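You operate a simulated robot arm through the tools that you are given. There is no shell and no other tool. Be economical: measure what you need, move in short steps, check, and stop when the job is done.

Carry out the task below with a simulated robot arm. There is one attempt and no reset: what you move stays moved.

Task
Press the blue jar's lid shut and swap it for the green jar.
Fine: shut by the lever; the blue jar ends on the coaster, the green jar in a ring under the funnel.

The check looks at the end state, three seconds after you hand in, the way a careful person would. Anything else that was tipped, shoved, dropped, spilled or broken makes it a failure. Lids that push on must go on centred and level and be pressed home; caps that screw on are set level and turned clockwise until they are tight.

Robot
A 5-joint arm with a two-finger parallel gripper, fixed in place. Base frame: the origin is at the foot of the arm, x ahead of it, y to its left, z up; the work surface is at about z = 0. Lengths are in cm, angles in rad, forces in N, time in s.
With the tool pointing down near the work surface it reaches from about 26 to 60 cm from the base axis. Its first joint turns from -1.152 to 1.152 rad. The tool tilts only in the upright plane through the base axis and itself; it spins freely about its own axis. Payload 1.57 kg.
Tool frame: the origin (TCP) lies between the finger pads and is the grasp point; the fingertips stand 3 cm ahead of it; z points along the fingers, y is the line along which they close. The gripper opens to 8 cm. The fingers are 1.7 cm wide and 1.2 cm thick; the gripper's body (4 by 8.2 cm) begins 8 cm behind the TCP.
Orientation is told as [roll, pitch, yaw] about the base's x, y, z axes, in that order, counted from this pose: with the fingers straight down and closing along the base's y, the tool's x points along the base's -x, its y along +y and its z along -z.

Tools
- The arm moves only by the tool apply_moves. Its argument "commands" is a list of rows, each a list of 7 numbers: the shift along the base's x, y, z in units of 50 mm (1.0 is 50 mm), then the turn, a rotation vector about the base's x, y, z in units of 4 degrees (1.0 is 4 degrees), then the finger opening in m, from 0 to 0.08. In form: [[dx, dy, dz, rx, ry, rz, gripper], ...]. A call has 1 to 20 rows; each row shifts and turns the commanded pose from where the row before left it. A call with a number of a shift or a turn outside -1 to 1 is refused whole. A row lasts 0.2 s, in which the tool goes at most 5 cm and 0.15 rad; a call with a longer step from one row to the next is refused whole, and so is a gripper value outside its range. A pose out of reach is approached as far as the arm can. The call stops where the force on the tool passes 50 N (or 10 N more than at its start, if that is more) or the arm is blocked; 0.2 s more then pass. Each finger travels about 15.3 cm/s and halts on what it meets, pressing with about 38 N; the grip force reading is that of the motor and also rises with nothing between the fingers. The clock runs only during rows and for 0.2 s after the last one: add rows that do not move to give the fingers time. The reply holds the time, the measured pose of the TCP, the force on the tool along the base axes, the opening and the grip force, in the units named above and with some noise.
- Cameras (640 x 400 px; columns grow to the right, rows downward): "scene" is fixed at [4.95, 40.67, 52.37]; the picture's right is [-0.61, -0.79, 0.00], its down [-0.45, 0.35, -0.82] and it looks along [0.65, -0.50, -0.57] (base axes); focal length 326 px, centre (320, 200). "wrist" rides on the gripper at [-3.2, 0, -7.8] in the tool frame; the picture's right is [0.00, -1.00, 0.00], its down [0.97, 0.00, -0.24] and it looks along [0.24, 0.00, 0.97] (tool axes); focal length 218 px, centre (320, 200). There is no depth. A picture from a camera that has moved, and an enlarged one, comes with that camera's place and axes in the base frame and with its lens.
- grab_frame(camera): a new picture of that camera. No time passes.
- inspect(camera, box): a new picture of the part [left, top, right, bottom] of that camera's present view, enlarged. No time passes.
- hand_in(): hands the job in; it is judged then, once.

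Go step by step. Nothing tells you positions but the pictures and the camera data: compare them with the known pose of the tool, close in by small moves and look again before you grip or let go. The budget is 120 turns and 68 pictures, counting those below and the enlarged ones. Unless the task says otherwise, let go and move clear before handing in, and close with one line.

The tools are called by a JSON object that holds its "method" and its "body". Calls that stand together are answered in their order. apply_moves: Moves the arm, as the interface text tells. Its arguments: {"type":"object","properties":{"commands":{"type":"array","items":{"type":"array","items":{"type":"number"}}}},"required":["commands"]} The other tools are called the same way: grab_frame (camera) takes a picture; inspect (camera, box) takes an enlarged picture of a part of a camera's view; hand_in () hands the job in.

At the start:

```text
t: 0.0
tcp_pos: [29.8, 12.23, 35.09]
tcp_rot: [-0.001, 0.0, 0.001]
wrist_force: [0.6, 0.4, -0.2]
opening: 8.0
finger_force: 0.0
```

scene: 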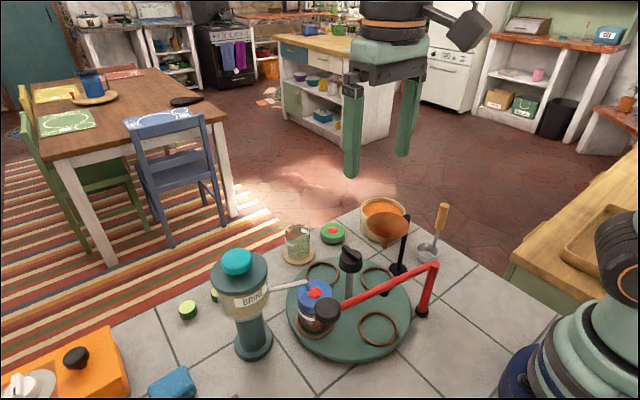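
wrist: 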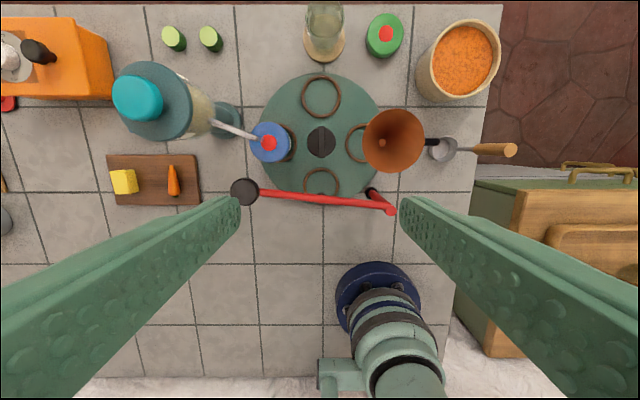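

I'll take a closer look at the turntable, jars and lever before planning.

{"method": "inspect", "body": {"camera": "scene", "box": [200, 180, 460, 370]}}

{"method": "inspect", "body": {"camera": "wrist", "box": [220, 0, 520, 220]}}

```text
2.11 times, centred on (330, 275) of scene
camera zoom: at [4.95, 40.67, 52.37], right [-0.61, -0.79, 0.0], down [-0.45, 0.35, -0.82], along [0.65, -0.5, -0.57], focal length 687 px, centre (299, 42)
```

zoom: 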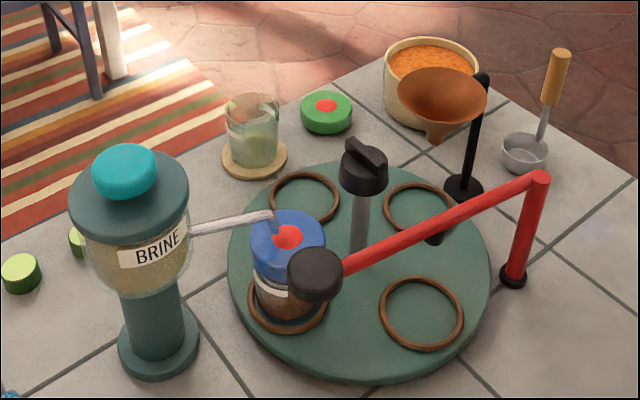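

```text
1.82 times, centred on (370, 110) of wrist
camera zoom: at [33.13, 12.19, 42.86], right [0.0, -1.0, 0.0], down [-0.97, 0.0, 0.24], along [-0.24, 0.0, -0.97], focal length 397 px, centre (229, 364)
```

zoom: 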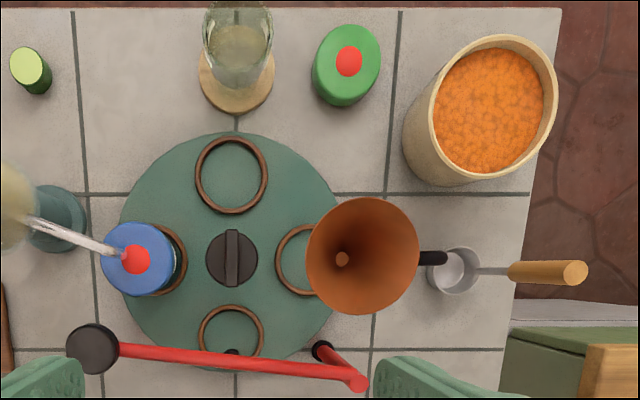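

The red lever appears to have a small black presser mid-arm above the ring nearest the base. The blue jar sits under the brine spout, and the turntable has a knob at its centre. I'll zoom in on the lever, knob and green jar.

{"method": "inspect", "body": {"camera": "scene", "box": [270, 210, 350, 270]}}

{"method": "inspect", "body": {"camera": "scene", "box": [330, 240, 450, 330]}}

{"method": "inspect", "body": {"camera": "scene", "box": [280, 270, 360, 350]}}

{"method": "inspect", "body": {"camera": "wrist", "box": [230, 100, 410, 220]}}

```text
6.67 times, centred on (310, 240) of scene
camera zoom: at [4.95, 40.67, 52.37], right [-0.61, -0.79, 0.0], down [-0.45, 0.35, -0.82], along [0.65, -0.5, -0.57], focal length 2176 px, centre (387, -67)
```

zoom: 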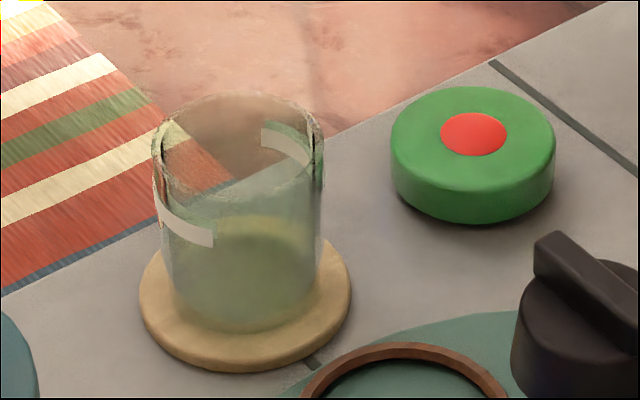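

```text
4.44 times, centred on (390, 285) of scene
camera zoom: at [4.95, 40.67, 52.37], right [-0.61, -0.79, 0.0], down [-0.45, 0.35, -0.82], along [0.65, -0.5, -0.57], focal length 1450 px, centre (9, -178)
```

zoom: 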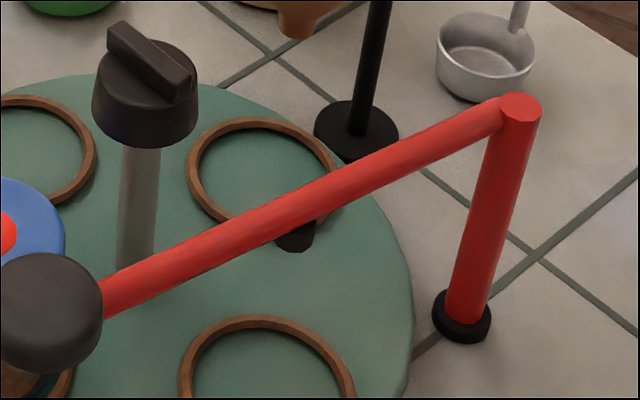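

```text
5.00 times, centred on (320, 310) of scene
camera zoom: at [4.95, 40.67, 52.37], right [-0.61, -0.79, 0.0], down [-0.45, 0.35, -0.82], along [0.65, -0.5, -0.57], focal length 1632 px, centre (320, -350)
```

zoom: 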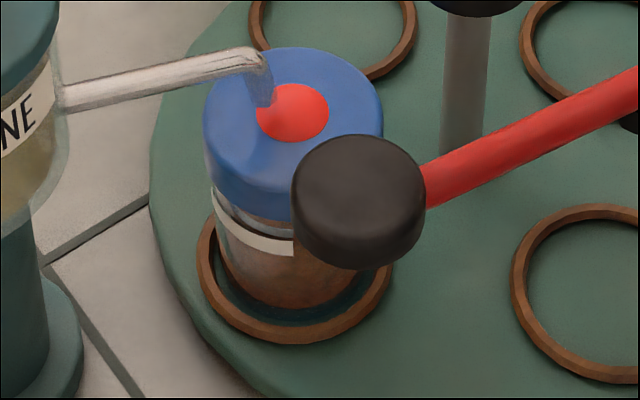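

```text
3.33 times, centred on (320, 160) of wrist
camera zoom: at [33.13, 12.19, 42.86], right [0.0, -1.0, 0.0], down [-0.97, 0.0, 0.24], along [-0.24, 0.0, -0.97], focal length 728 px, centre (320, 333)
```

zoom: 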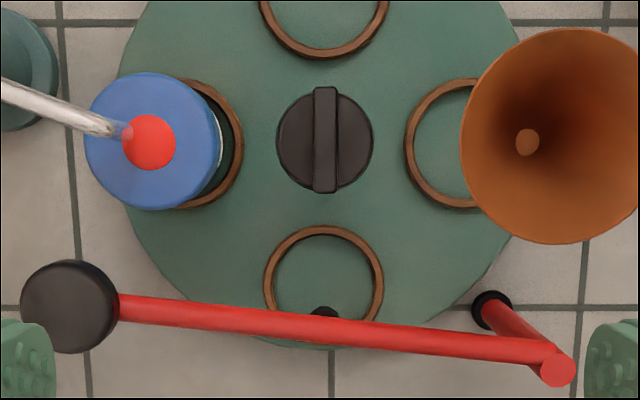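

The layout is clear. The lever's mid-arm presser stands over the ring nearest the base at about (26, 12), and the turntable centre is about (34, 12). The open green jar is on the coaster at about (49.5, 12).

The plan has four steps:
1. Put the green jar in the far ring.
2. Turn the table 90° to bring blue under the presser, and press.
3. Turn the table 180°, which puts green under the funnel and blue at the far ring.
4. Move blue to the coaster.

First I'll move above the green jar and look.

{"method": "apply_moves", "body": {"commands": [[0.8, 0, -0.5, 0, 0, 0, 0.08], [0.8, 0, -0.5, 0, 0, 0, 0.08], [0.8, 0, -0.5, 0, 0, 0, 0.08], [0.8, 0, -0.6, 0, 0, 0, 0.08], [0.6, 0, -0.5, 0, 0, 0, 0.08], [0, 0, 0, 0, 0, 0, 0.08]]}}

{"method": "grab_frame", "body": {"camera": "wrist"}}

```text
t: 1.4
tcp_pos: [49.1, 12.31, 21.96]
tcp_rot: [-0.002, -0.002, 0.002]
wrist_force: [-0.4, -0.6, 0.2]
opening: 8.0
finger_force: 0.0
```

```text
59 pictures are left
camera wrist: at [52.31, 12.31, 29.75], right [0.0, -1.0, 0.0], down [-0.97, 0.0, 0.24], along [-0.24, 0.0, -0.97], focal length 218 px, centre (320, 200)
```

wrist: 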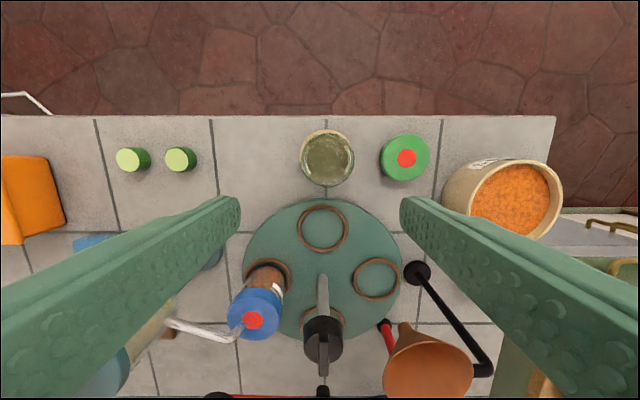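

Zooming in on the jar and the far ring for precise centres.

{"method": "inspect", "body": {"camera": "wrist", "box": [270, 120, 390, 195]}}

{"method": "inspect", "body": {"camera": "wrist", "box": [240, 190, 416, 300]}}

```text
5.33 times, centred on (330, 158) of wrist
camera zoom: at [52.31, 12.31, 29.75], right [0.0, -1.0, 0.0], down [-0.97, 0.0, 0.24], along [-0.24, 0.0, -0.97], focal length 1164 px, centre (267, 427)
```

zoom: 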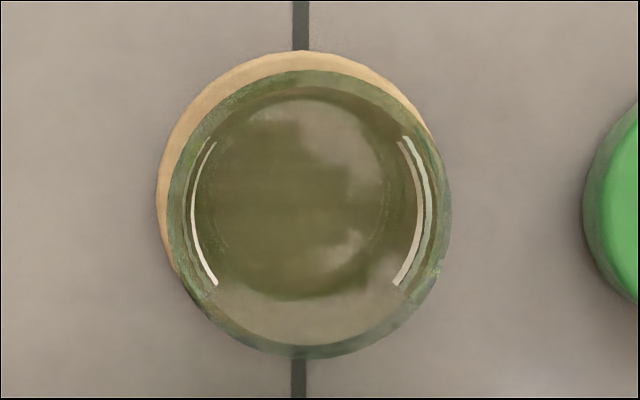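

```text
3.64 times, centred on (328, 245) of wrist
camera zoom: at [52.31, 12.31, 29.75], right [0.0, -1.0, 0.0], down [-0.97, 0.0, 0.24], along [-0.24, 0.0, -0.97], focal length 794 px, centre (291, 36)
```

zoom: 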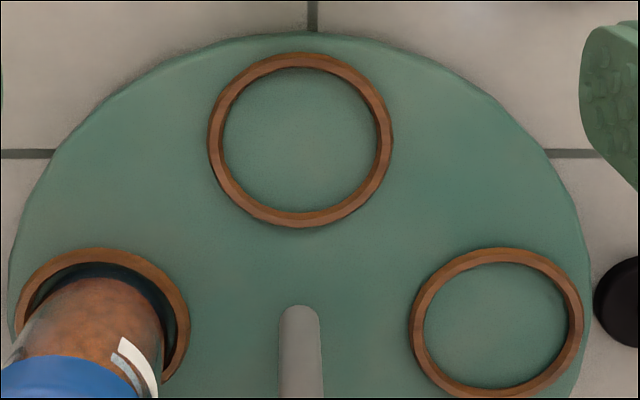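

The green jar is centred at about (50.95, 11.5) with a 5.35 cm diameter. I'll put the camera straight above the far ring to remove the parallax error.

{"method": "apply_moves", "body": {"commands": [[-0.7, 0, 0, 0, 0, 0, 0.08], [-0.7, 0, 0, 0, 0, 0, 0.08], [-0.7, 0, 0, 0, 0, 0, 0.08], [0, 0, 0, 0, 0, 0, 0.08]]}}

{"method": "inspect", "body": {"camera": "wrist", "box": [240, 90, 400, 190]}}

{"method": "grab_frame", "body": {"camera": "wrist"}}

```text
t: 2.4
tcp_pos: [38.39, 12.24, 22.26]
tcp_rot: [0.001, -0.001, 0.0]
wrist_force: [-0.2, 0.6, -0.8]
opening: 8.02
finger_force: 0.1
```

```text
4.00 times, centred on (320, 140) of wrist
camera zoom: at [41.67, 12.24, 29.97], right [0.0, -1.0, 0.0], down [-0.97, 0.0, 0.24], along [-0.24, 0.0, -0.97], focal length 873 px, centre (320, 440)
```

zoom: 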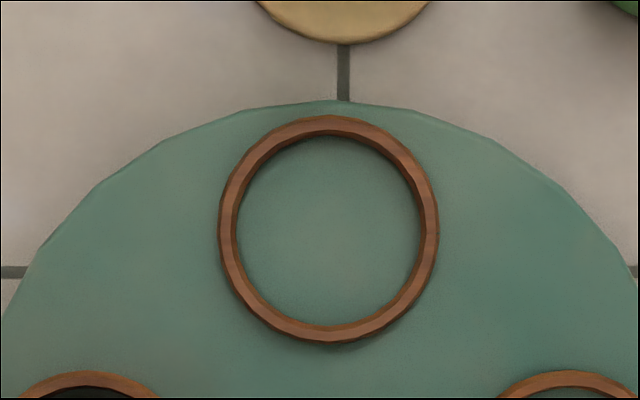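

```text
55 pictures are left
camera wrist: at [41.67, 12.24, 29.97], right [0.0, -1.0, 0.0], down [-0.97, 0.0, 0.24], along [-0.24, 0.0, -0.97], focal length 218 px, centre (320, 200)
```

wrist: 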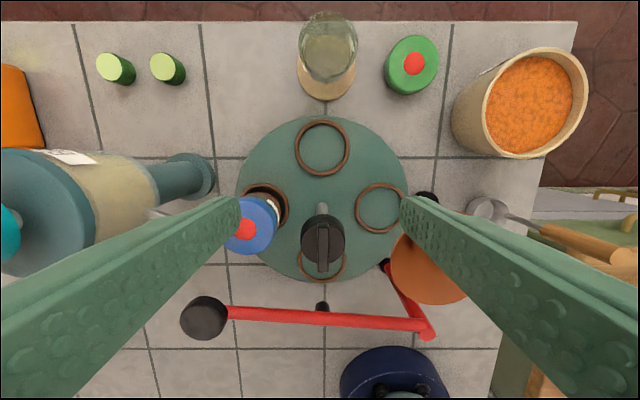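

Ring centre is about (41.55, 11.95), with an inner diameter of about 5.8. I'll go above the green jar and descend partway.

{"method": "apply_moves", "body": {"commands": [[0.85, -0.05, 0, 0, 0, 0, 0.074], [0.85, -0.05, 0, 0, 0, 0, 0.074], [0.812, -0.048, 0, 0, 0, 0, 0.074], [0, 0, -0.6, 0, 0, 0, 0.074], [0, 0, -0.7, 0, 0, 0, 0.074], [0, 0, -0.5, 0, 0, 0, 0.074], [0, 0, 0, 0, 0, 0, 0.074]]}}

{"method": "grab_frame", "body": {"camera": "wrist"}}

```text
t: 4.0
tcp_pos: [50.85, 11.52, 12.92]
tcp_rot: [0.001, 0.001, -0.001]
wrist_force: [0.2, -0.7, -0.9]
opening: 7.41
finger_force: 0.0
```

```text
54 pictures are left
camera wrist: at [54.05, 11.56, 20.7], right [0.0, -1.0, 0.0], down [-0.97, 0.0, 0.24], along [-0.24, 0.0, -0.97], focal length 218 px, centre (320, 200)
```

wrist: 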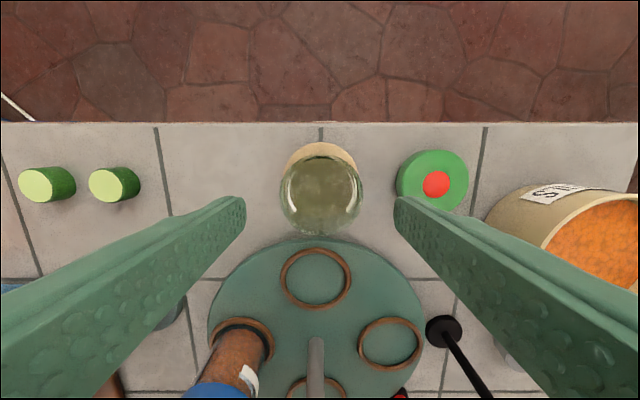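

The jar is well aligned; its rim is at about z = 6.2. I'll go down and grip.

{"method": "apply_moves", "body": {"commands": [[0.02, 0, -0.5, 0, 0, 0, 0.074], [0, 0, -0.5, 0, 0, 0, 0.074], [0, 0, -0.4, 0, 0, 0, 0.074], [0, 0, -0.22, 0, 0, 0, 0.074], [0, 0, 0, 0, 0, 0, 0.074]]}}

{"method": "grab_frame", "body": {"camera": "wrist"}}

{"method": "inspect", "body": {"camera": "scene", "box": [230, 170, 390, 270]}}

```text
t: 5.2
tcp_pos: [51.05, 11.55, 5.07]
tcp_rot: [0.0, 0.001, -0.002]
wrist_force: [0.3, 0.2, 0.2]
opening: 7.41
finger_force: 0.0
```

```text
53 pictures are left
camera wrist: at [54.2, 11.48, 12.76], right [0.0, -1.0, 0.0], down [-0.97, 0.0, 0.24], along [-0.24, 0.0, -0.97], focal length 218 px, centre (320, 200)
```

wrist: 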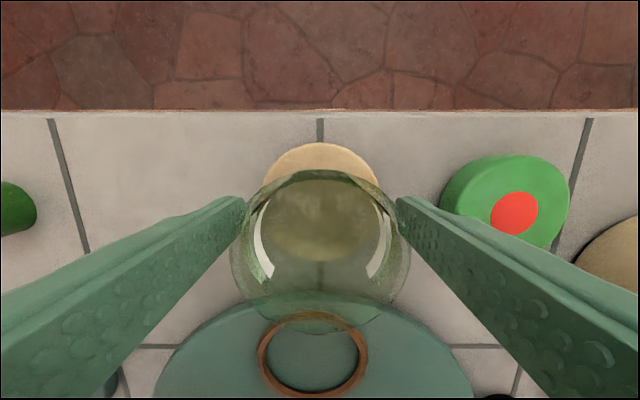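

```text
4.00 times, centred on (310, 220) of scene
camera zoom: at [4.95, 40.67, 52.37], right [-0.61, -0.79, 0.0], down [-0.45, 0.35, -0.82], along [0.65, -0.5, -0.57], focal length 1306 px, centre (360, 120)
```

zoom: 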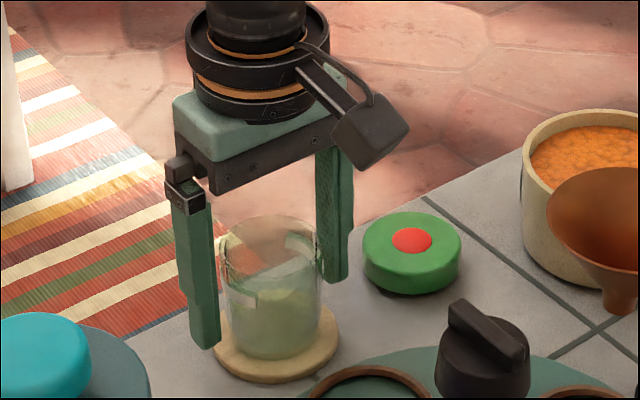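

The jar sits between the fingers, so I'll close and lift slightly.

{"method": "apply_moves", "body": {"commands": [[0, 0, 0, 0, 0, 0, 0.06], [0, 0, 0, 0, 0, 0, 0.048], [0, 0, 0, 0, 0, 0, 0.048], [0, 0, 0, 0, 0, 0, 0.048], [0, 0, 0.2, 0, 0, 0, 0.048], [0, 0, 0.2, 0, 0, 0, 0.048], [0, 0, 0.2, 0, 0, 0, 0.048], [0, 0, 0, 0, 0, 0, 0.048]]}}

{"method": "grab_frame", "body": {"camera": "wrist"}}

{"method": "inspect", "body": {"camera": "scene", "box": [230, 170, 390, 270]}}

```text
t: 7.0
tcp_pos: [51.0, 11.37, 8.08]
tcp_rot: [0.0, 0.0, -0.001]
wrist_force: [0.0, -0.3, -1.3]
opening: 5.13
finger_force: 38.3
```

```text
51 pictures are left
camera wrist: at [54.26, 11.39, 15.75], right [0.0, -1.0, 0.0], down [-0.97, 0.0, 0.24], along [-0.24, 0.0, -0.97], focal length 218 px, centre (320, 200)
```

wrist: 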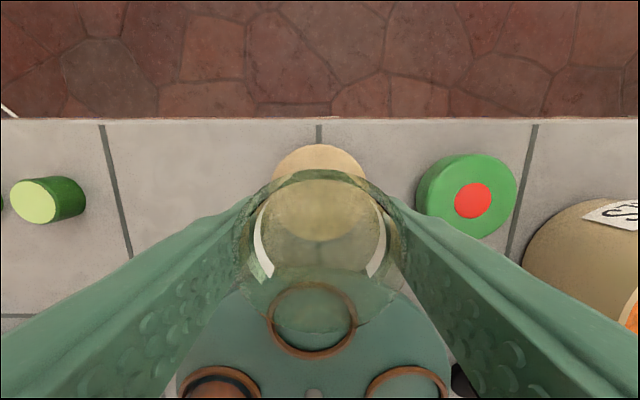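

```text
4.00 times, centred on (310, 220) of scene
camera zoom: at [4.95, 40.67, 52.37], right [-0.61, -0.79, 0.0], down [-0.45, 0.35, -0.82], along [0.65, -0.5, -0.57], focal length 1306 px, centre (360, 120)
```

zoom: 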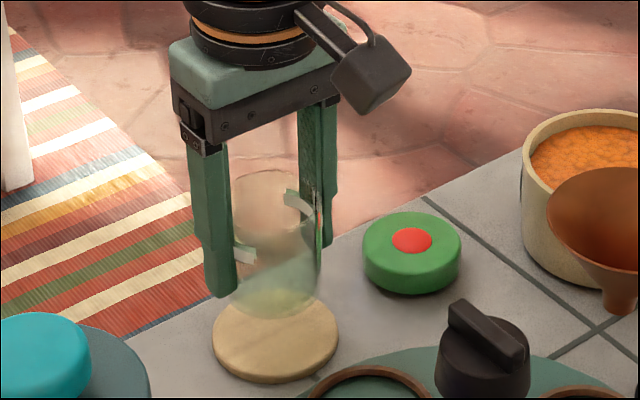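

Gripped. I'll measure the jar's fore-aft offset in the hand, and the coaster that is now exposed.

{"method": "inspect", "body": {"camera": "wrist", "box": [220, 130, 420, 370]}}

```text
1.67 times, centred on (320, 250) of wrist
camera zoom: at [54.26, 11.39, 15.75], right [0.0, -1.0, 0.0], down [-0.97, 0.0, 0.24], along [-0.24, 0.0, -0.97], focal length 364 px, centre (320, 117)
```

zoom: 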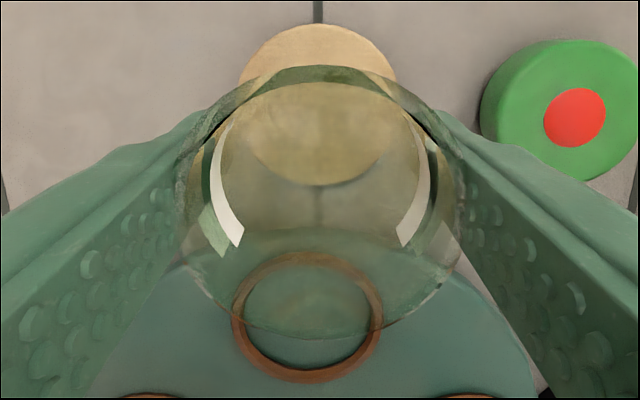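

The jar is centred in the hand to within about 0.1 cm, and the coaster centre is about (51.1, 11.5). I'll carry it over the far ring at low height.

{"method": "apply_moves", "body": {"commands": [[-0.2, 0.01, 0.1, 0, 0, 0, 0.048], [-0.4, 0.026, 0, 0, 0, 0, 0.048], [-0.4, 0.026, 0, 0, 0, 0, 0.048], [-0.4, 0.026, 0, 0, 0, 0, 0.048], [-0.3, 0.02, 0, 0, 0, 0, 0.048], [-0.19, 0.008, 0, 0, 0, 0, 0.048], [0, 0, 0, 0, 0, 0, 0.048]]}}

{"method": "inspect", "body": {"camera": "wrist", "box": [220, 130, 420, 370]}}

{"method": "inspect", "body": {"camera": "scene", "box": [250, 190, 410, 310]}}

```text
t: 8.6
tcp_pos: [41.61, 12.06, 8.51]
tcp_rot: [0.001, 0.0, -0.001]
wrist_force: [-0.3, 0.8, -0.3]
opening: 5.12
finger_force: 37.7
```

```text
1.67 times, centred on (320, 250) of wrist
camera zoom: at [44.94, 12.02, 16.26], right [0.0, -1.0, 0.0], down [-0.97, 0.0, 0.24], along [-0.24, 0.0, -0.97], focal length 364 px, centre (320, 117)
```

zoom: 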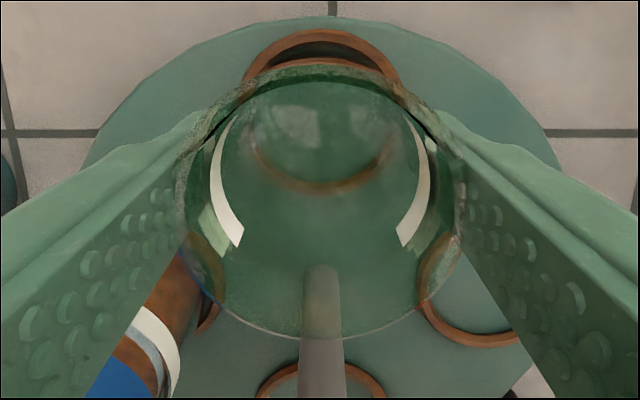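

```text
3.33 times, centred on (330, 250) of scene
camera zoom: at [4.95, 40.68, 52.37], right [-0.61, -0.79, 0.0], down [-0.45, 0.35, -0.82], along [0.65, -0.5, -0.57], focal length 1088 px, centre (287, 33)
```

zoom: 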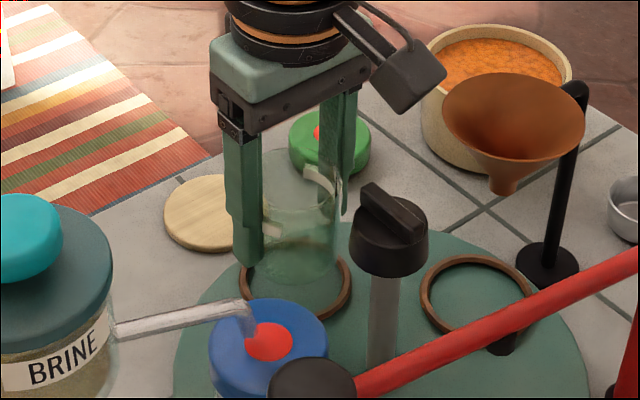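

Aligned within about 0.1 cm. Lowering in small steps.

{"method": "apply_moves", "body": {"commands": [[0, -0.01, -0.1, 0, 0, 0, 0.048], [0, 0, -0.1, 0, 0, 0, 0.048], [0, 0, -0.08, 0, 0, 0, 0.048], [0, 0, -0.06, 0, 0, 0, 0.048], [0, 0, -0.04, 0, 0, 0, 0.048], [0, 0, 0, 0, 0, 0, 0.048]]}}

{"method": "inspect", "body": {"camera": "scene", "box": [270, 210, 370, 290]}}

```text
t: 10.0
tcp_pos: [41.56, 11.85, 6.66]
tcp_rot: [0.0, 0.0, -0.001]
wrist_force: [0.2, 0.3, -0.8]
opening: 5.1
finger_force: 38.0
```

```text
5.00 times, centred on (320, 250) of scene
camera zoom: at [4.95, 40.68, 52.37], right [-0.61, -0.79, 0.0], down [-0.45, 0.35, -0.82], along [0.65, -0.5, -0.57], focal length 1632 px, centre (320, -50)
```

zoom: 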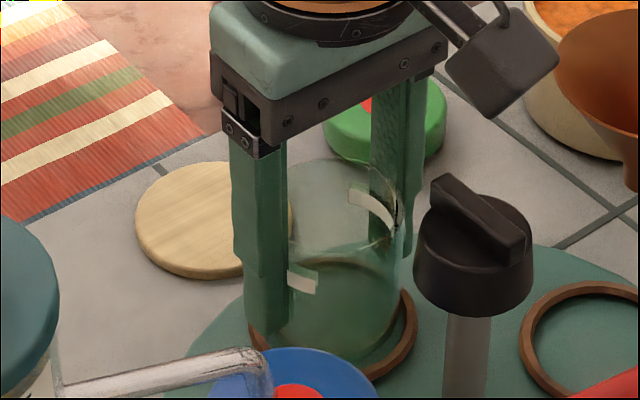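

{"method": "apply_moves", "body": {"commands": [[0, 0, -0.03, 0, 0, 0, 0.048], [0, 0, -0.03, 0, 0, 0, 0.048], [0, 0, -0.03, 0, 0, 0, 0.048], [0, 0, 0, 0, 0, 0, 0.048]]}}

{"method": "inspect", "body": {"camera": "wrist", "box": [220, 130, 420, 370]}}

```text
t: 11.0
tcp_pos: [41.58, 11.9, 6.22]
tcp_rot: [0.0, 0.0, -0.001]
wrist_force: [-2.1, -0.9, 7.2]
opening: 5.11
finger_force: 38.0
```

```text
1.67 times, centred on (320, 250) of wrist
camera zoom: at [44.84, 11.94, 13.96], right [0.0, -1.0, 0.0], down [-0.97, 0.0, 0.24], along [-0.24, 0.0, -0.97], focal length 364 px, centre (320, 117)
```

zoom: 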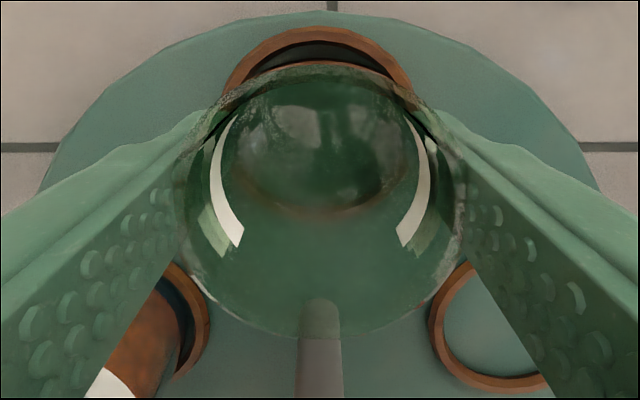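

There is contact with a slight push toward -x, so I may be touching the ring's edge. I'll lift a little, shift -0.12 in x and +0.07 in y, and retry.

{"method": "apply_moves", "body": {"commands": [[0, 0, 0.06, 0, 0, 0, 0.048], [-0.024, 0.014, 0, 0, 0, 0, 0.048], [0, 0, -0.03, 0, 0, 0, 0.048], [0, 0, -0.03, 0, 0, 0, 0.048], [0, 0, -0.02, 0, 0, 0, 0.048], [0, 0, 0, 0, 0, 0, 0.048]]}}

{"method": "inspect", "body": {"camera": "scene", "box": [280, 230, 360, 290]}}

```text
t: 12.4
tcp_pos: [41.47, 12.14, 6.26]
tcp_rot: [0.0, -0.002, 0.0]
wrist_force: [-8.8, 0.2, 25.4]
opening: 5.16
finger_force: 38.6
```

```text
6.67 times, centred on (320, 260) of scene
camera zoom: at [4.94, 40.67, 52.37], right [-0.61, -0.79, 0.0], down [-0.45, 0.35, -0.82], along [0.65, -0.5, -0.57], focal length 2176 px, centre (320, -200)
```

zoom: 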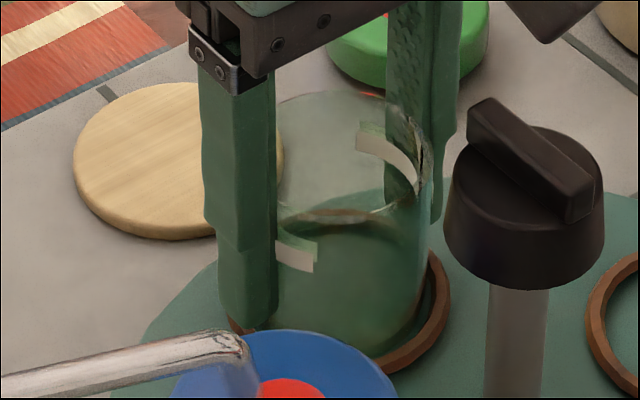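

{"method": "apply_moves", "body": {"commands": [[0, 0, 0.02, 0, 0, 0, 0.048], [0, 0, 0, 0, 0, 0, 0.048]]}}

{"method": "inspect", "body": {"camera": "wrist", "box": [256, 130, 384, 270]}}

{"method": "inspect", "body": {"camera": "scene", "box": [300, 250, 350, 290]}}

```text
t: 13.0
tcp_pos: [41.52, 12.08, 6.33]
tcp_rot: [0.0, -0.001, -0.002]
wrist_force: [1.5, 0.5, 4.0]
opening: 5.1
finger_force: 38.3
```

```text
2.86 times, centred on (320, 200) of wrist
camera zoom: at [44.74, 12.04, 13.94], right [0.0, -1.0, 0.0], down [-0.97, 0.0, 0.24], along [-0.24, 0.0, -0.97], focal length 624 px, centre (320, 200)
```

zoom: 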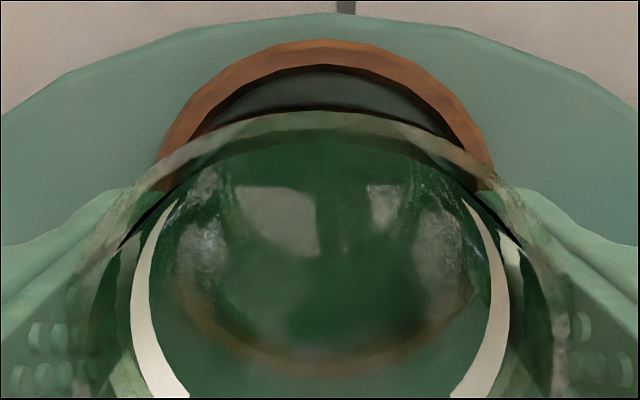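

```text
10.00 times, centred on (325, 270) of scene
camera zoom: at [4.95, 40.67, 52.37], right [-0.61, -0.79, 0.0], down [-0.45, 0.35, -0.82], along [0.65, -0.5, -0.57], focal length 3264 px, centre (270, -500)
```

zoom: 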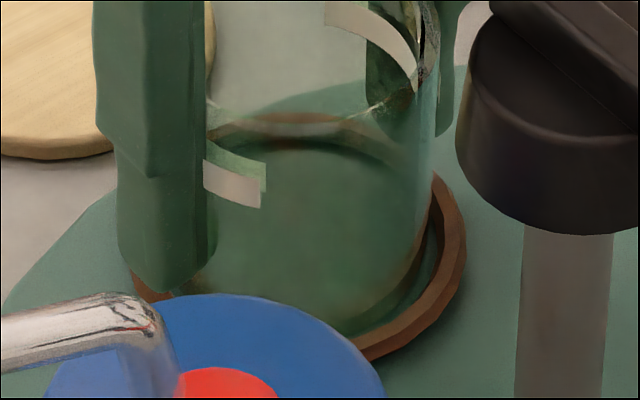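

It's unclear whether the base is on the floor or on the ring's lip. I'll lift slightly and probe with a small lateral sweep under light load.

{"method": "apply_moves", "body": {"commands": [[0, -0.02, 0.06, 0, 0, 0, 0.048], [0.04, 0, 0, 0, 0, 0, 0.048], [0, 0, -0.04, 0, 0, 0, 0.048], [0, 0, -0.04, 0, 0, 0, 0.048], [0, 0, 0, 0, 0, 0, 0.048]]}}

```text
t: 14.2
tcp_pos: [41.74, 11.99, 6.25]
tcp_rot: [0.0, -0.002, 0.001]
wrist_force: [-8.1, -0.8, 24.6]
opening: 5.13
finger_force: 38.1
```

{"method": "apply_moves", "body": {"commands": [[0, 0, 0.02, 0, 0, 0, 0.048], [0.03, 0, 0, 0, 0, 0, 0.048], [0.03, 0, 0, 0, 0, 0, 0.048], [0, 0, 0, 0, 0, 0, 0.048]]}}

```text
t: 15.2
tcp_pos: [41.97, 11.85, 6.37]
tcp_rot: [0.001, 0.002, 0.0]
wrist_force: [-11.1, 0.1, 26.6]
opening: 5.1
finger_force: 38.5
```

{"method": "apply_moves", "body": {"commands": [[-0.04, 0.01, 0, 0, 0, 0, 0.048], [-0.04, 0, 0, 0, 0, 0, 0.048], [-0.04, 0, 0, 0, 0, 0, 0.048], [0, 0, 0, 0, 0, 0, 0.048]]}}

{"method": "inspect", "body": {"camera": "scene", "box": [300, 250, 350, 290]}}

```text
t: 16.2
tcp_pos: [41.29, 12.14, 6.21]
tcp_rot: [-0.002, 0.0, -0.001]
wrist_force: [2.2, -1.4, 6.2]
opening: 5.13
finger_force: 38.2
```

```text
10.00 times, centred on (325, 270) of scene
camera zoom: at [4.95, 40.67, 52.37], right [-0.61, -0.79, 0.0], down [-0.45, 0.35, -0.82], along [0.65, -0.5, -0.57], focal length 3264 px, centre (270, -500)
```

zoom: 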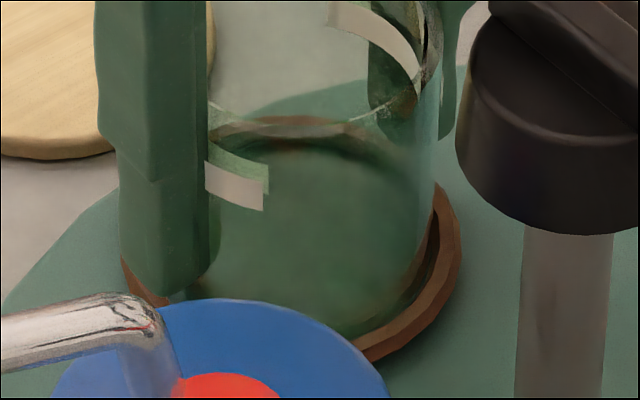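

Behaviour matches a base sitting inside a ring: it's blocked near x = 41.9 and free around 41.3–41.7. I'll centre at 41.5, open slightly and check that it stands level.

{"method": "apply_moves", "body": {"commands": [[0.04, -0.025, 0, 0, 0, 0, 0.048], [0, 0, 0, 0, 0, 0, 0.048], [0, 0, 0, 0, 0, 0, 0.053], [0, 0, 0, 0, 0, 0, 0.058], [0, 0, 0, 0, 0, 0, 0.062], [0, 0, 0, 0, 0, 0, 0.062]]}}

{"method": "inspect", "body": {"camera": "scene", "box": [290, 220, 360, 290]}}

{"method": "inspect", "body": {"camera": "wrist", "box": [220, 130, 420, 370]}}

```text
t: 17.6
tcp_pos: [41.5, 11.91, 6.26]
tcp_rot: [-0.001, 0.0, 0.0]
wrist_force: [-0.8, 0.0, 0.1]
opening: 6.21
finger_force: 0.0
```

```text
5.71 times, centred on (325, 255) of scene
camera zoom: at [4.95, 40.67, 52.37], right [-0.61, -0.79, 0.0], down [-0.45, 0.35, -0.82], along [0.65, -0.5, -0.57], focal length 1865 px, centre (291, -114)
```

zoom: 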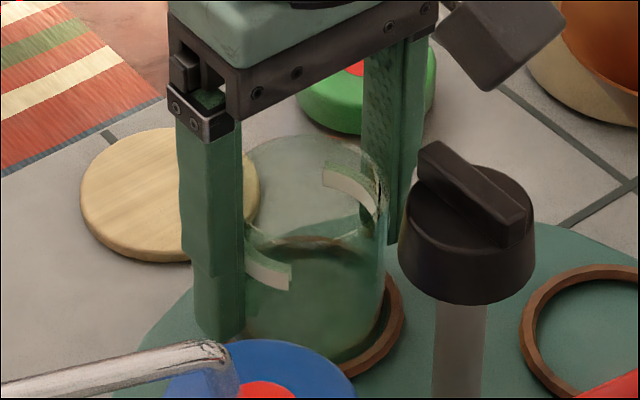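

```text
1.67 times, centred on (320, 250) of wrist
camera zoom: at [44.83, 11.89, 13.88], right [0.0, -1.0, 0.0], down [-0.97, 0.0, 0.24], along [-0.24, 0.0, -0.97], focal length 364 px, centre (320, 117)
```

zoom: 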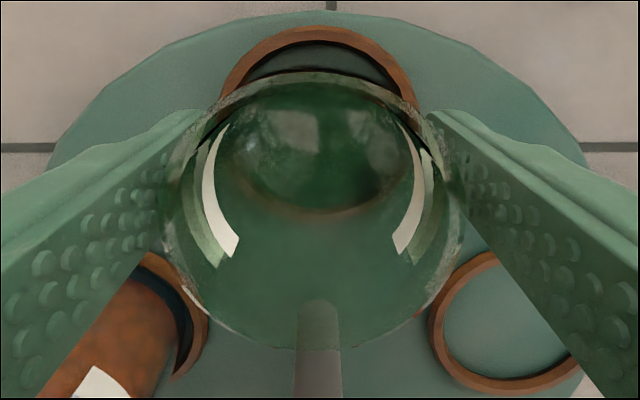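

Released. I'll open further, rise, and check the jar's seating from above.

{"method": "apply_moves", "body": {"commands": [[0, 0, 0, 0, 0, 0, 0.07], [0, 0, 0.3, 0, 0, 0, 0.07], [0, 0, 0.6, 0, 0, 0, 0.07], [0, 0, 0.7, 0, 0, 0, 0.07], [-0.3, 0, 0.7, 0, 0, 0, 0.07], [-0.3, 0, 0.7, 0, 0, 0, 0.07], [0, 0, 0, 0, 0, 0, 0.07]]}}

{"method": "inspect", "body": {"camera": "scene", "box": [280, 220, 350, 290]}}

{"method": "inspect", "body": {"camera": "wrist", "box": [240, 90, 400, 190]}}

```text
t: 19.2
tcp_pos: [38.56, 11.93, 21.06]
tcp_rot: [0.0, 0.0, 0.0]
wrist_force: [0.3, 0.5, -0.2]
opening: 6.98
finger_force: 0.0
```

```text
5.71 times, centred on (315, 255) of scene
camera zoom: at [4.95, 40.67, 52.37], right [-0.61, -0.79, 0.0], down [-0.45, 0.35, -0.82], along [0.65, -0.5, -0.57], focal length 1865 px, centre (349, -114)
```

zoom: 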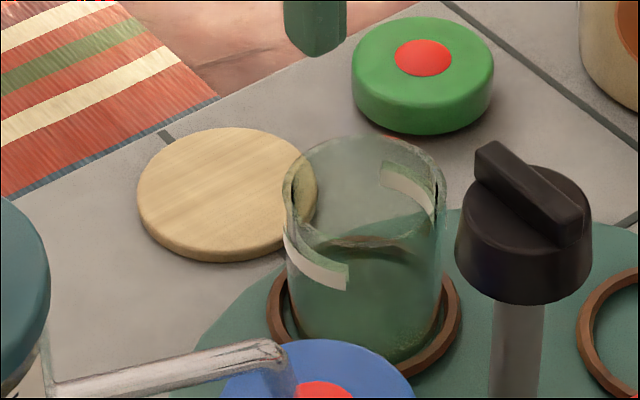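

```text
4.00 times, centred on (320, 140) of wrist
camera zoom: at [41.77, 11.94, 28.82], right [0.0, -1.0, 0.0], down [-0.97, 0.0, 0.24], along [-0.24, 0.0, -0.97], focal length 873 px, centre (320, 440)
```

zoom: 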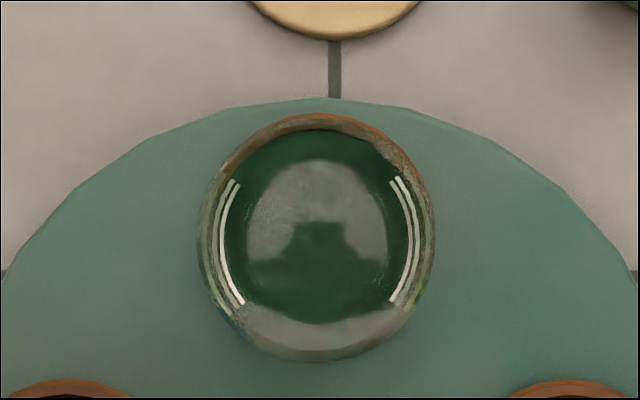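

{"method": "inspect", "body": {"camera": "scene", "box": [305, 256, 345, 290]}}

```text
11.76 times, centred on (325, 273) of scene
camera zoom: at [4.95, 40.67, 52.37], right [-0.61, -0.79, 0.0], down [-0.45, 0.35, -0.82], along [0.65, -0.5, -0.57], focal length 3840 px, centre (261, -659)
```

zoom: 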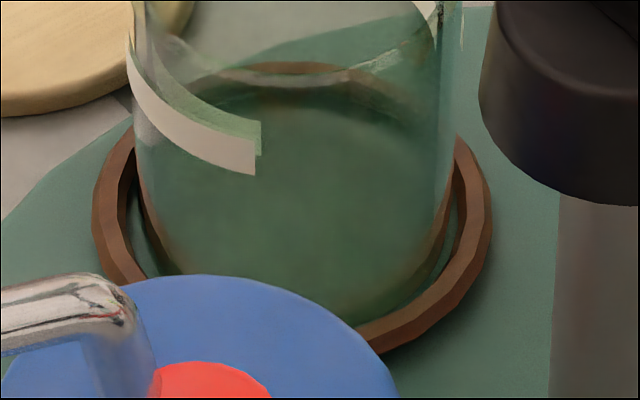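

The green jar is seated inside the far ring. Next is the knob: I'll place the camera above it to get its centre and ridge direction.

{"method": "apply_moves", "body": {"commands": [[-0.8, 0, 0.1, 0, 0, 0, 0.04], [-0.76, 0, 0.1, 0, 0, 0, 0.04], [0, 0, 0, 0, 0, 0, 0.04]]}}

{"method": "inspect", "body": {"camera": "wrist", "box": [240, 90, 400, 190]}}

{"method": "grab_frame", "body": {"camera": "wrist"}}

```text
t: 20.0
tcp_pos: [30.73, 11.77, 22.03]
tcp_rot: [0.0, 0.0, -0.001]
wrist_force: [0.0, -0.7, 0.0]
opening: 4.01
finger_force: 0.1
```

```text
4.00 times, centred on (320, 140) of wrist
camera zoom: at [34.0, 11.72, 29.77], right [0.0, -1.0, 0.0], down [-0.97, 0.0, 0.24], along [-0.24, 0.0, -0.97], focal length 873 px, centre (320, 440)
```

zoom: 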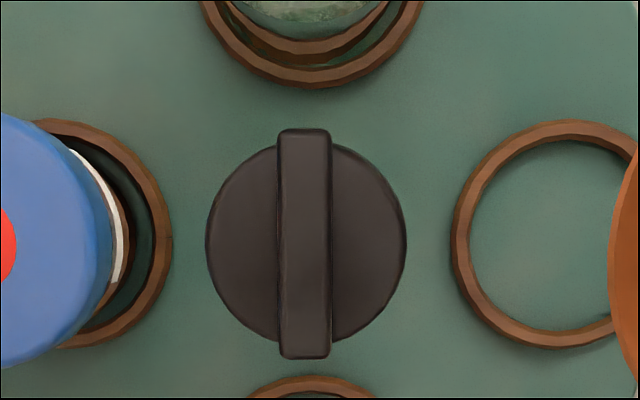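

```text
34 pictures are left
camera wrist: at [34.0, 11.72, 29.77], right [0.0, -1.0, 0.0], down [-0.97, 0.0, 0.24], along [-0.24, 0.0, -0.97], focal length 218 px, centre (320, 200)
```

wrist: 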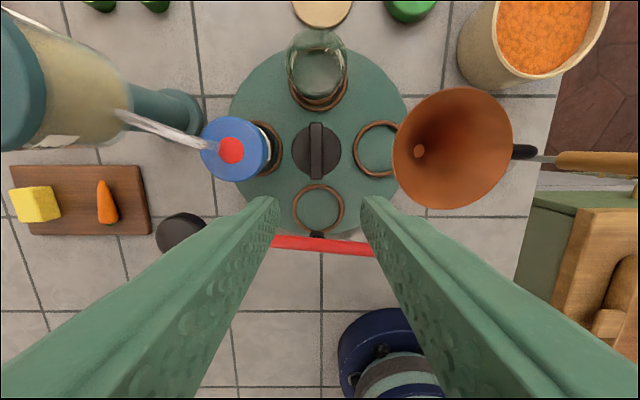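

Knob centre is about (33.67, 12.0), with a 1 cm wide ridge along x and its top at about z = 13. I'll descend and grip the ridge with the fingertips.

{"method": "apply_moves", "body": {"commands": [[0.3, 0.046, 0, 0, 0, 0, 0.035], [0.288, 0, -0.3, 0, 0, 0, 0.035], [0, 0, -0.5, 0, 0, 0, 0.035], [0, 0, -0.3, 0, 0, 0, 0.035], [0, 0, -0.12, 0, 0, 0, 0.035], [0, 0, -0.1, 0, 0, 0, 0.035], [0, 0, 0, 0, 0, 0, 0.035]]}}

{"method": "inspect", "body": {"camera": "scene", "box": [270, 180, 430, 330]}}

```text
t: 21.3
tcp_pos: [33.77, 12.16, 16.24]
tcp_rot: [0.001, 0.001, -0.002]
wrist_force: [-1.4, 0.1, 2.8]
opening: 3.51
finger_force: 0.1
stopped in row 6: the force on the tool passed its limit (the readings are from after the stop); the commanded pose is now the measured one
```

```text
2.67 times, centred on (350, 255) of scene
camera zoom: at [4.95, 40.67, 52.37], right [-0.61, -0.79, 0.0], down [-0.45, 0.35, -0.82], along [0.65, -0.5, -0.57], focal length 870 px, centre (240, 53)
```

zoom: 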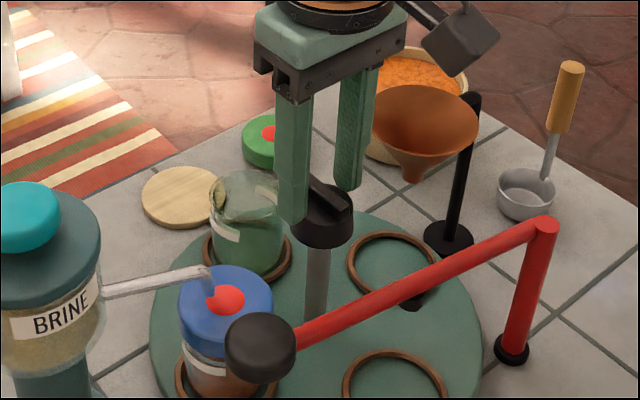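

The fingertips touched the knob's disc, so the ridge is higher than I thought. I'll lift 0.2, centre, and close on the ridge.

{"method": "apply_moves", "body": {"commands": [[-0.012, -0.024, 0.04, 0, 0, 0, 0.035], [0, 0, 0, 0, 0, 0, 0.02], [0, 0, 0, 0, 0, 0, 0.008], [0, 0, 0, 0, 0, 0, 0.008], [0, 0, 0, 0, 0, 0, 0.008]]}}

```text
t: 22.5
tcp_pos: [33.64, 12.03, 16.42]
tcp_rot: [0.0, -0.002, -0.003]
wrist_force: [1.3, 0.4, -2.5]
opening: 0.97
finger_force: 27.3
```

Gripped at 0.97 cm. I'll turn it a small test amount counter-clockwise.

{"method": "apply_moves", "body": {"commands": [[0, 0, 0, 0, 0, 0.4, 0.007], [0, 0, 0, 0, 0, 0.6, 0.007], [0, 0, 0, 0, 0, 0.6, 0.007], [0, 0, 0, 0, 0, 0.6, 0.007], [0, 0, 0, 0, 0, 0.4, 0.007], [0, 0, 0, 0, 0, 0, 0.007]]}}

{"method": "inspect", "body": {"camera": "scene", "box": [270, 180, 430, 350]}}

```text
t: 23.9
tcp_pos: [33.58, 12.04, 16.36]
tcp_rot: [0.001, 0.0, 0.181]
wrist_force: [-3.8, 10.8, 6.9]
opening: 0.94
finger_force: 28.0
```

```text
2.35 times, centred on (350, 265) of scene
camera zoom: at [4.95, 40.68, 52.37], right [-0.61, -0.79, 0.0], down [-0.45, 0.35, -0.82], along [0.65, -0.5, -0.57], focal length 768 px, centre (249, 47)
```

zoom: 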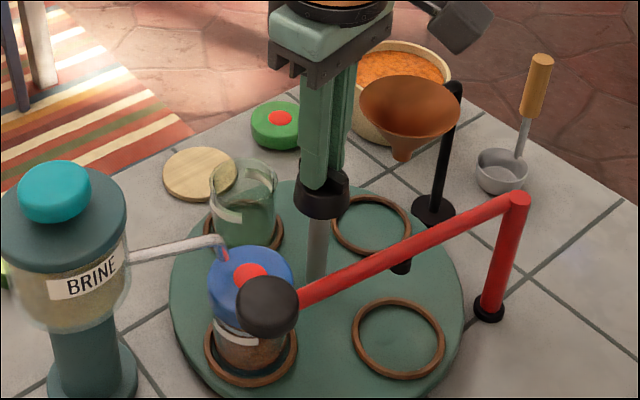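

The turntable follows. Continuing the turn.

{"method": "apply_moves", "body": {"commands": [[0, 0, 0, 0, 0, 0.5, 0.007], [0, 0, 0, 0, 0, 0.7, 0.007], [0, 0, 0, 0, 0, 0.7, 0.007], [0, 0, 0, 0, 0, 0.7, 0.007], [0, 0, 0, 0, 0, 0.7, 0.007], [0, 0, 0, 0, 0, 0.7, 0.007], [0, 0, 0, 0, 0, 0.7, 0.007], [0, 0, 0, 0, 0, 0.7, 0.007], [0, 0, 0, 0, 0, 0.7, 0.007], [0, 0, 0, 0, 0, 0.7, 0.007], [0, 0, 0, 0, 0, 0.7, 0.007], [0, 0, 0, 0, 0, 0.7, 0.007], [0, 0, 0, 0, 0, 0.5, 0.007], [0, 0, 0, 0, 0, 0.3, 0.007], [0, 0, 0, 0, 0, 0, 0.007]]}}

{"method": "inspect", "body": {"camera": "scene", "box": [270, 180, 430, 350]}}

```text
t: 27.1
tcp_pos: [33.57, 12.01, 16.32]
tcp_rot: [0.001, 0.002, 0.813]
wrist_force: [-11.2, 35.4, -13.6]
opening: 0.95
finger_force: 27.6
```

```text
2.35 times, centred on (350, 265) of scene
camera zoom: at [4.95, 40.68, 52.36], right [-0.61, -0.79, 0.0], down [-0.45, 0.35, -0.82], along [0.65, -0.5, -0.57], focal length 768 px, centre (249, 47)
```

zoom: 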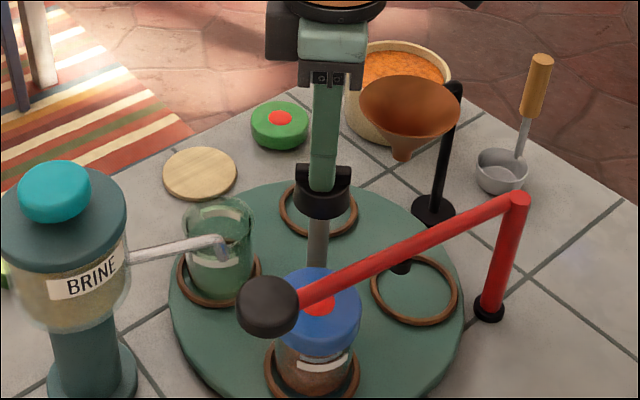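

The turn is half done but side force is building, so I'll nudge toward it to relieve the strain.

{"method": "apply_moves", "body": {"commands": [[-0.005, 0.02, -0.005, 0, 0, 0, 0.007], [0, 0, 0, 0, 0, 0, 0.007]]}}

```text
t: 27.7
tcp_pos: [33.62, 12.03, 16.42]
tcp_rot: [0.003, 0.002, 0.809]
wrist_force: [-21.1, 21.4, 1.2]
opening: 0.96
finger_force: 27.2
```

{"method": "apply_moves", "body": {"commands": [[-0.02, 0.02, 0, 0, 0, 0, 0.007], [0, 0, 0, 0, 0, 0, 0.007]]}}

```text
t: 28.3
tcp_pos: [33.54, 12.03, 16.44]
tcp_rot: [0.001, -0.001, 0.804]
wrist_force: [-1.0, -15.5, -1.6]
opening: 0.94
finger_force: 27.9
```

{"method": "apply_moves", "body": {"commands": [[0, -0.01, 0, 0, 0, 0.5, 0.007], [0, 0, 0, 0, 0, 0.7, 0.007], [0, 0, 0, 0, 0, 0.7, 0.007], [0, 0, 0, 0, 0, 0.7, 0.007], [0, 0, 0, 0, 0, 0.7, 0.007], [0, 0, 0, 0, 0, 0.7, 0.007], [0, 0, 0, 0, 0, 0.7, 0.007], [0, 0, 0, 0, 0, 0.5, 0.007], [0, 0, 0, 0, 0, 0, 0.007]]}}

```text
t: 30.3
tcp_pos: [33.49, 12.05, 16.43]
tcp_rot: [-0.002, -0.003, 1.171]
wrist_force: [16.8, -25.9, -10.7]
opening: 0.95
finger_force: 27.9
```

{"method": "apply_moves", "body": {"commands": [[0.01, -0.02, 0, 0, 0, 0.5, 0.007], [0, 0, 0, 0, 0, 0.7, 0.007], [0, 0, 0, 0, 0, 0.7, 0.007], [0, 0, 0, 0, 0, 0.7, 0.007], [0, 0, 0, 0, 0, 0.7, 0.007], [0, 0, 0, 0, 0, 0.7, 0.007], [0, 0, 0, 0, 0, 0.7, 0.007], [0, 0, 0, 0, 0, 0.6, 0.007], [0, 0, 0, 0, 0, 0.4, 0.007], [0, 0, 0, 0, 0, 0, 0.007]]}}

{"method": "inspect", "body": {"camera": "scene", "box": [270, 180, 430, 350]}}

```text
t: 32.5
tcp_pos: [33.46, 12.12, 16.47]
tcp_rot: [0.0, 0.0, 1.571]
wrist_force: [-6.5, 10.5, 11.0]
opening: 0.91
finger_force: 28.4
```

```text
2.35 times, centred on (350, 265) of scene
camera zoom: at [4.94, 40.67, 52.37], right [-0.61, -0.79, 0.0], down [-0.45, 0.35, -0.82], along [0.65, -0.5, -0.57], focal length 768 px, centre (249, 47)
```

zoom: 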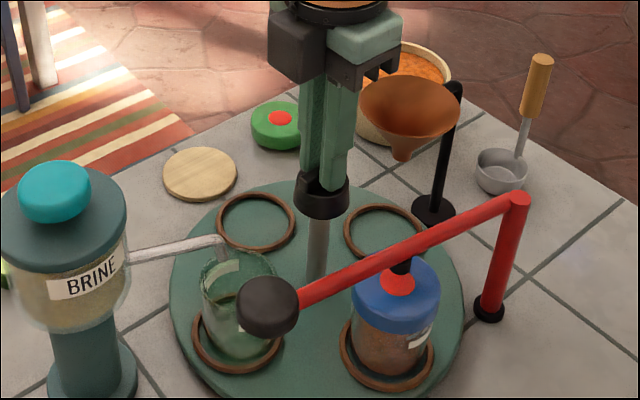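

The blue jar is under the presser. I'll release the knob, rise, and look from above to verify alignment.

{"method": "apply_moves", "body": {"commands": [[0, 0, 0, 0, 0, 0, 0.02], [0, 0, 0, 0, 0, 0, 0.035], [0, 0, 0, 0, 0, 0, 0.035], [0, 0, 0.4, 0, 0, 0, 0.035], [0, 0, 0.7, 0, 0, 0, 0.035], [0, 0, 0.7, 0, 0, -0.8, 0.035], [-0.5, 0, 0, 0, 0, -1, 0.035], [-0.5, 0, 0, 0, 0, -1, 0.035], [0, 0, 0, 0, 0, -1, 0.035], [0, 0, 0, 0, 0, -1, 0.035], [0, 0, 0, 0, 0, -1, 0.035], [0, 0, 0, 0, 0, -1, 0.035], [0, 0, 0, 0, 0, -1, 0.02], [0, 0, 0, 0, 0, -1, 0.0], [0, 0, 0, 0, 0, 0, 0.0]]}}

{"method": "grab_frame", "body": {"camera": "wrist"}}

```text
t: 35.7
tcp_pos: [28.49, 12.05, 25.35]
tcp_rot: [0.0, 0.0, 0.954]
wrist_force: [0.6, 0.3, -0.3]
opening: 0.0
finger_force: 21.6
```

```text
29 pictures are left
camera wrist: at [30.48, 14.68, 33.05], right [0.82, -0.58, 0.0], down [-0.56, -0.79, 0.24], along [-0.14, -0.2, -0.97], focal length 218 px, centre (320, 200)
```

wrist: 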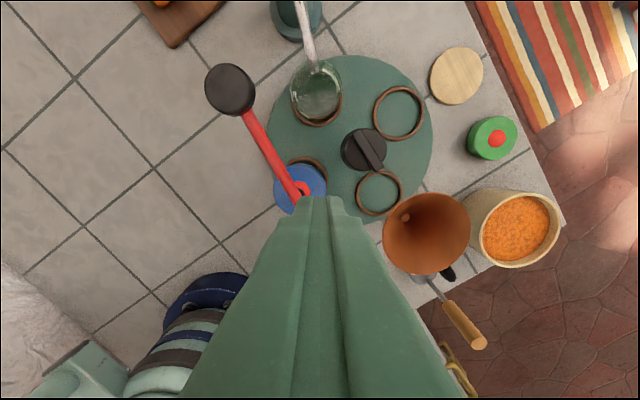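

{"method": "inspect", "body": {"camera": "wrist", "box": [200, 60, 360, 220]}}

{"method": "inspect", "body": {"camera": "scene", "box": [360, 270, 470, 350]}}

```text
2.50 times, centred on (280, 140) of wrist
camera zoom: at [30.48, 14.68, 33.05], right [0.82, -0.58, 0.0], down [-0.56, -0.79, 0.24], along [-0.14, -0.2, -0.97], focal length 546 px, centre (420, 350)
```

zoom: 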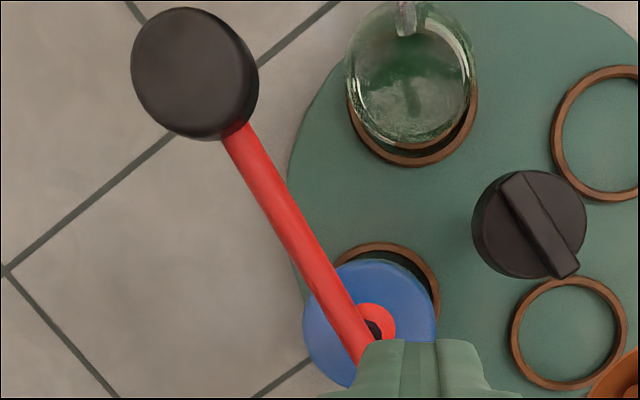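

```text
5.00 times, centred on (415, 310) of scene
camera zoom: at [4.95, 40.67, 52.37], right [-0.61, -0.79, 0.0], down [-0.45, 0.35, -0.82], along [0.65, -0.5, -0.57], focal length 1632 px, centre (-155, -350)
```

zoom: 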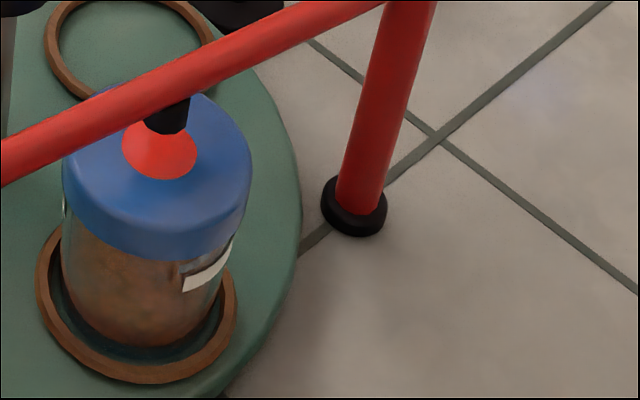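

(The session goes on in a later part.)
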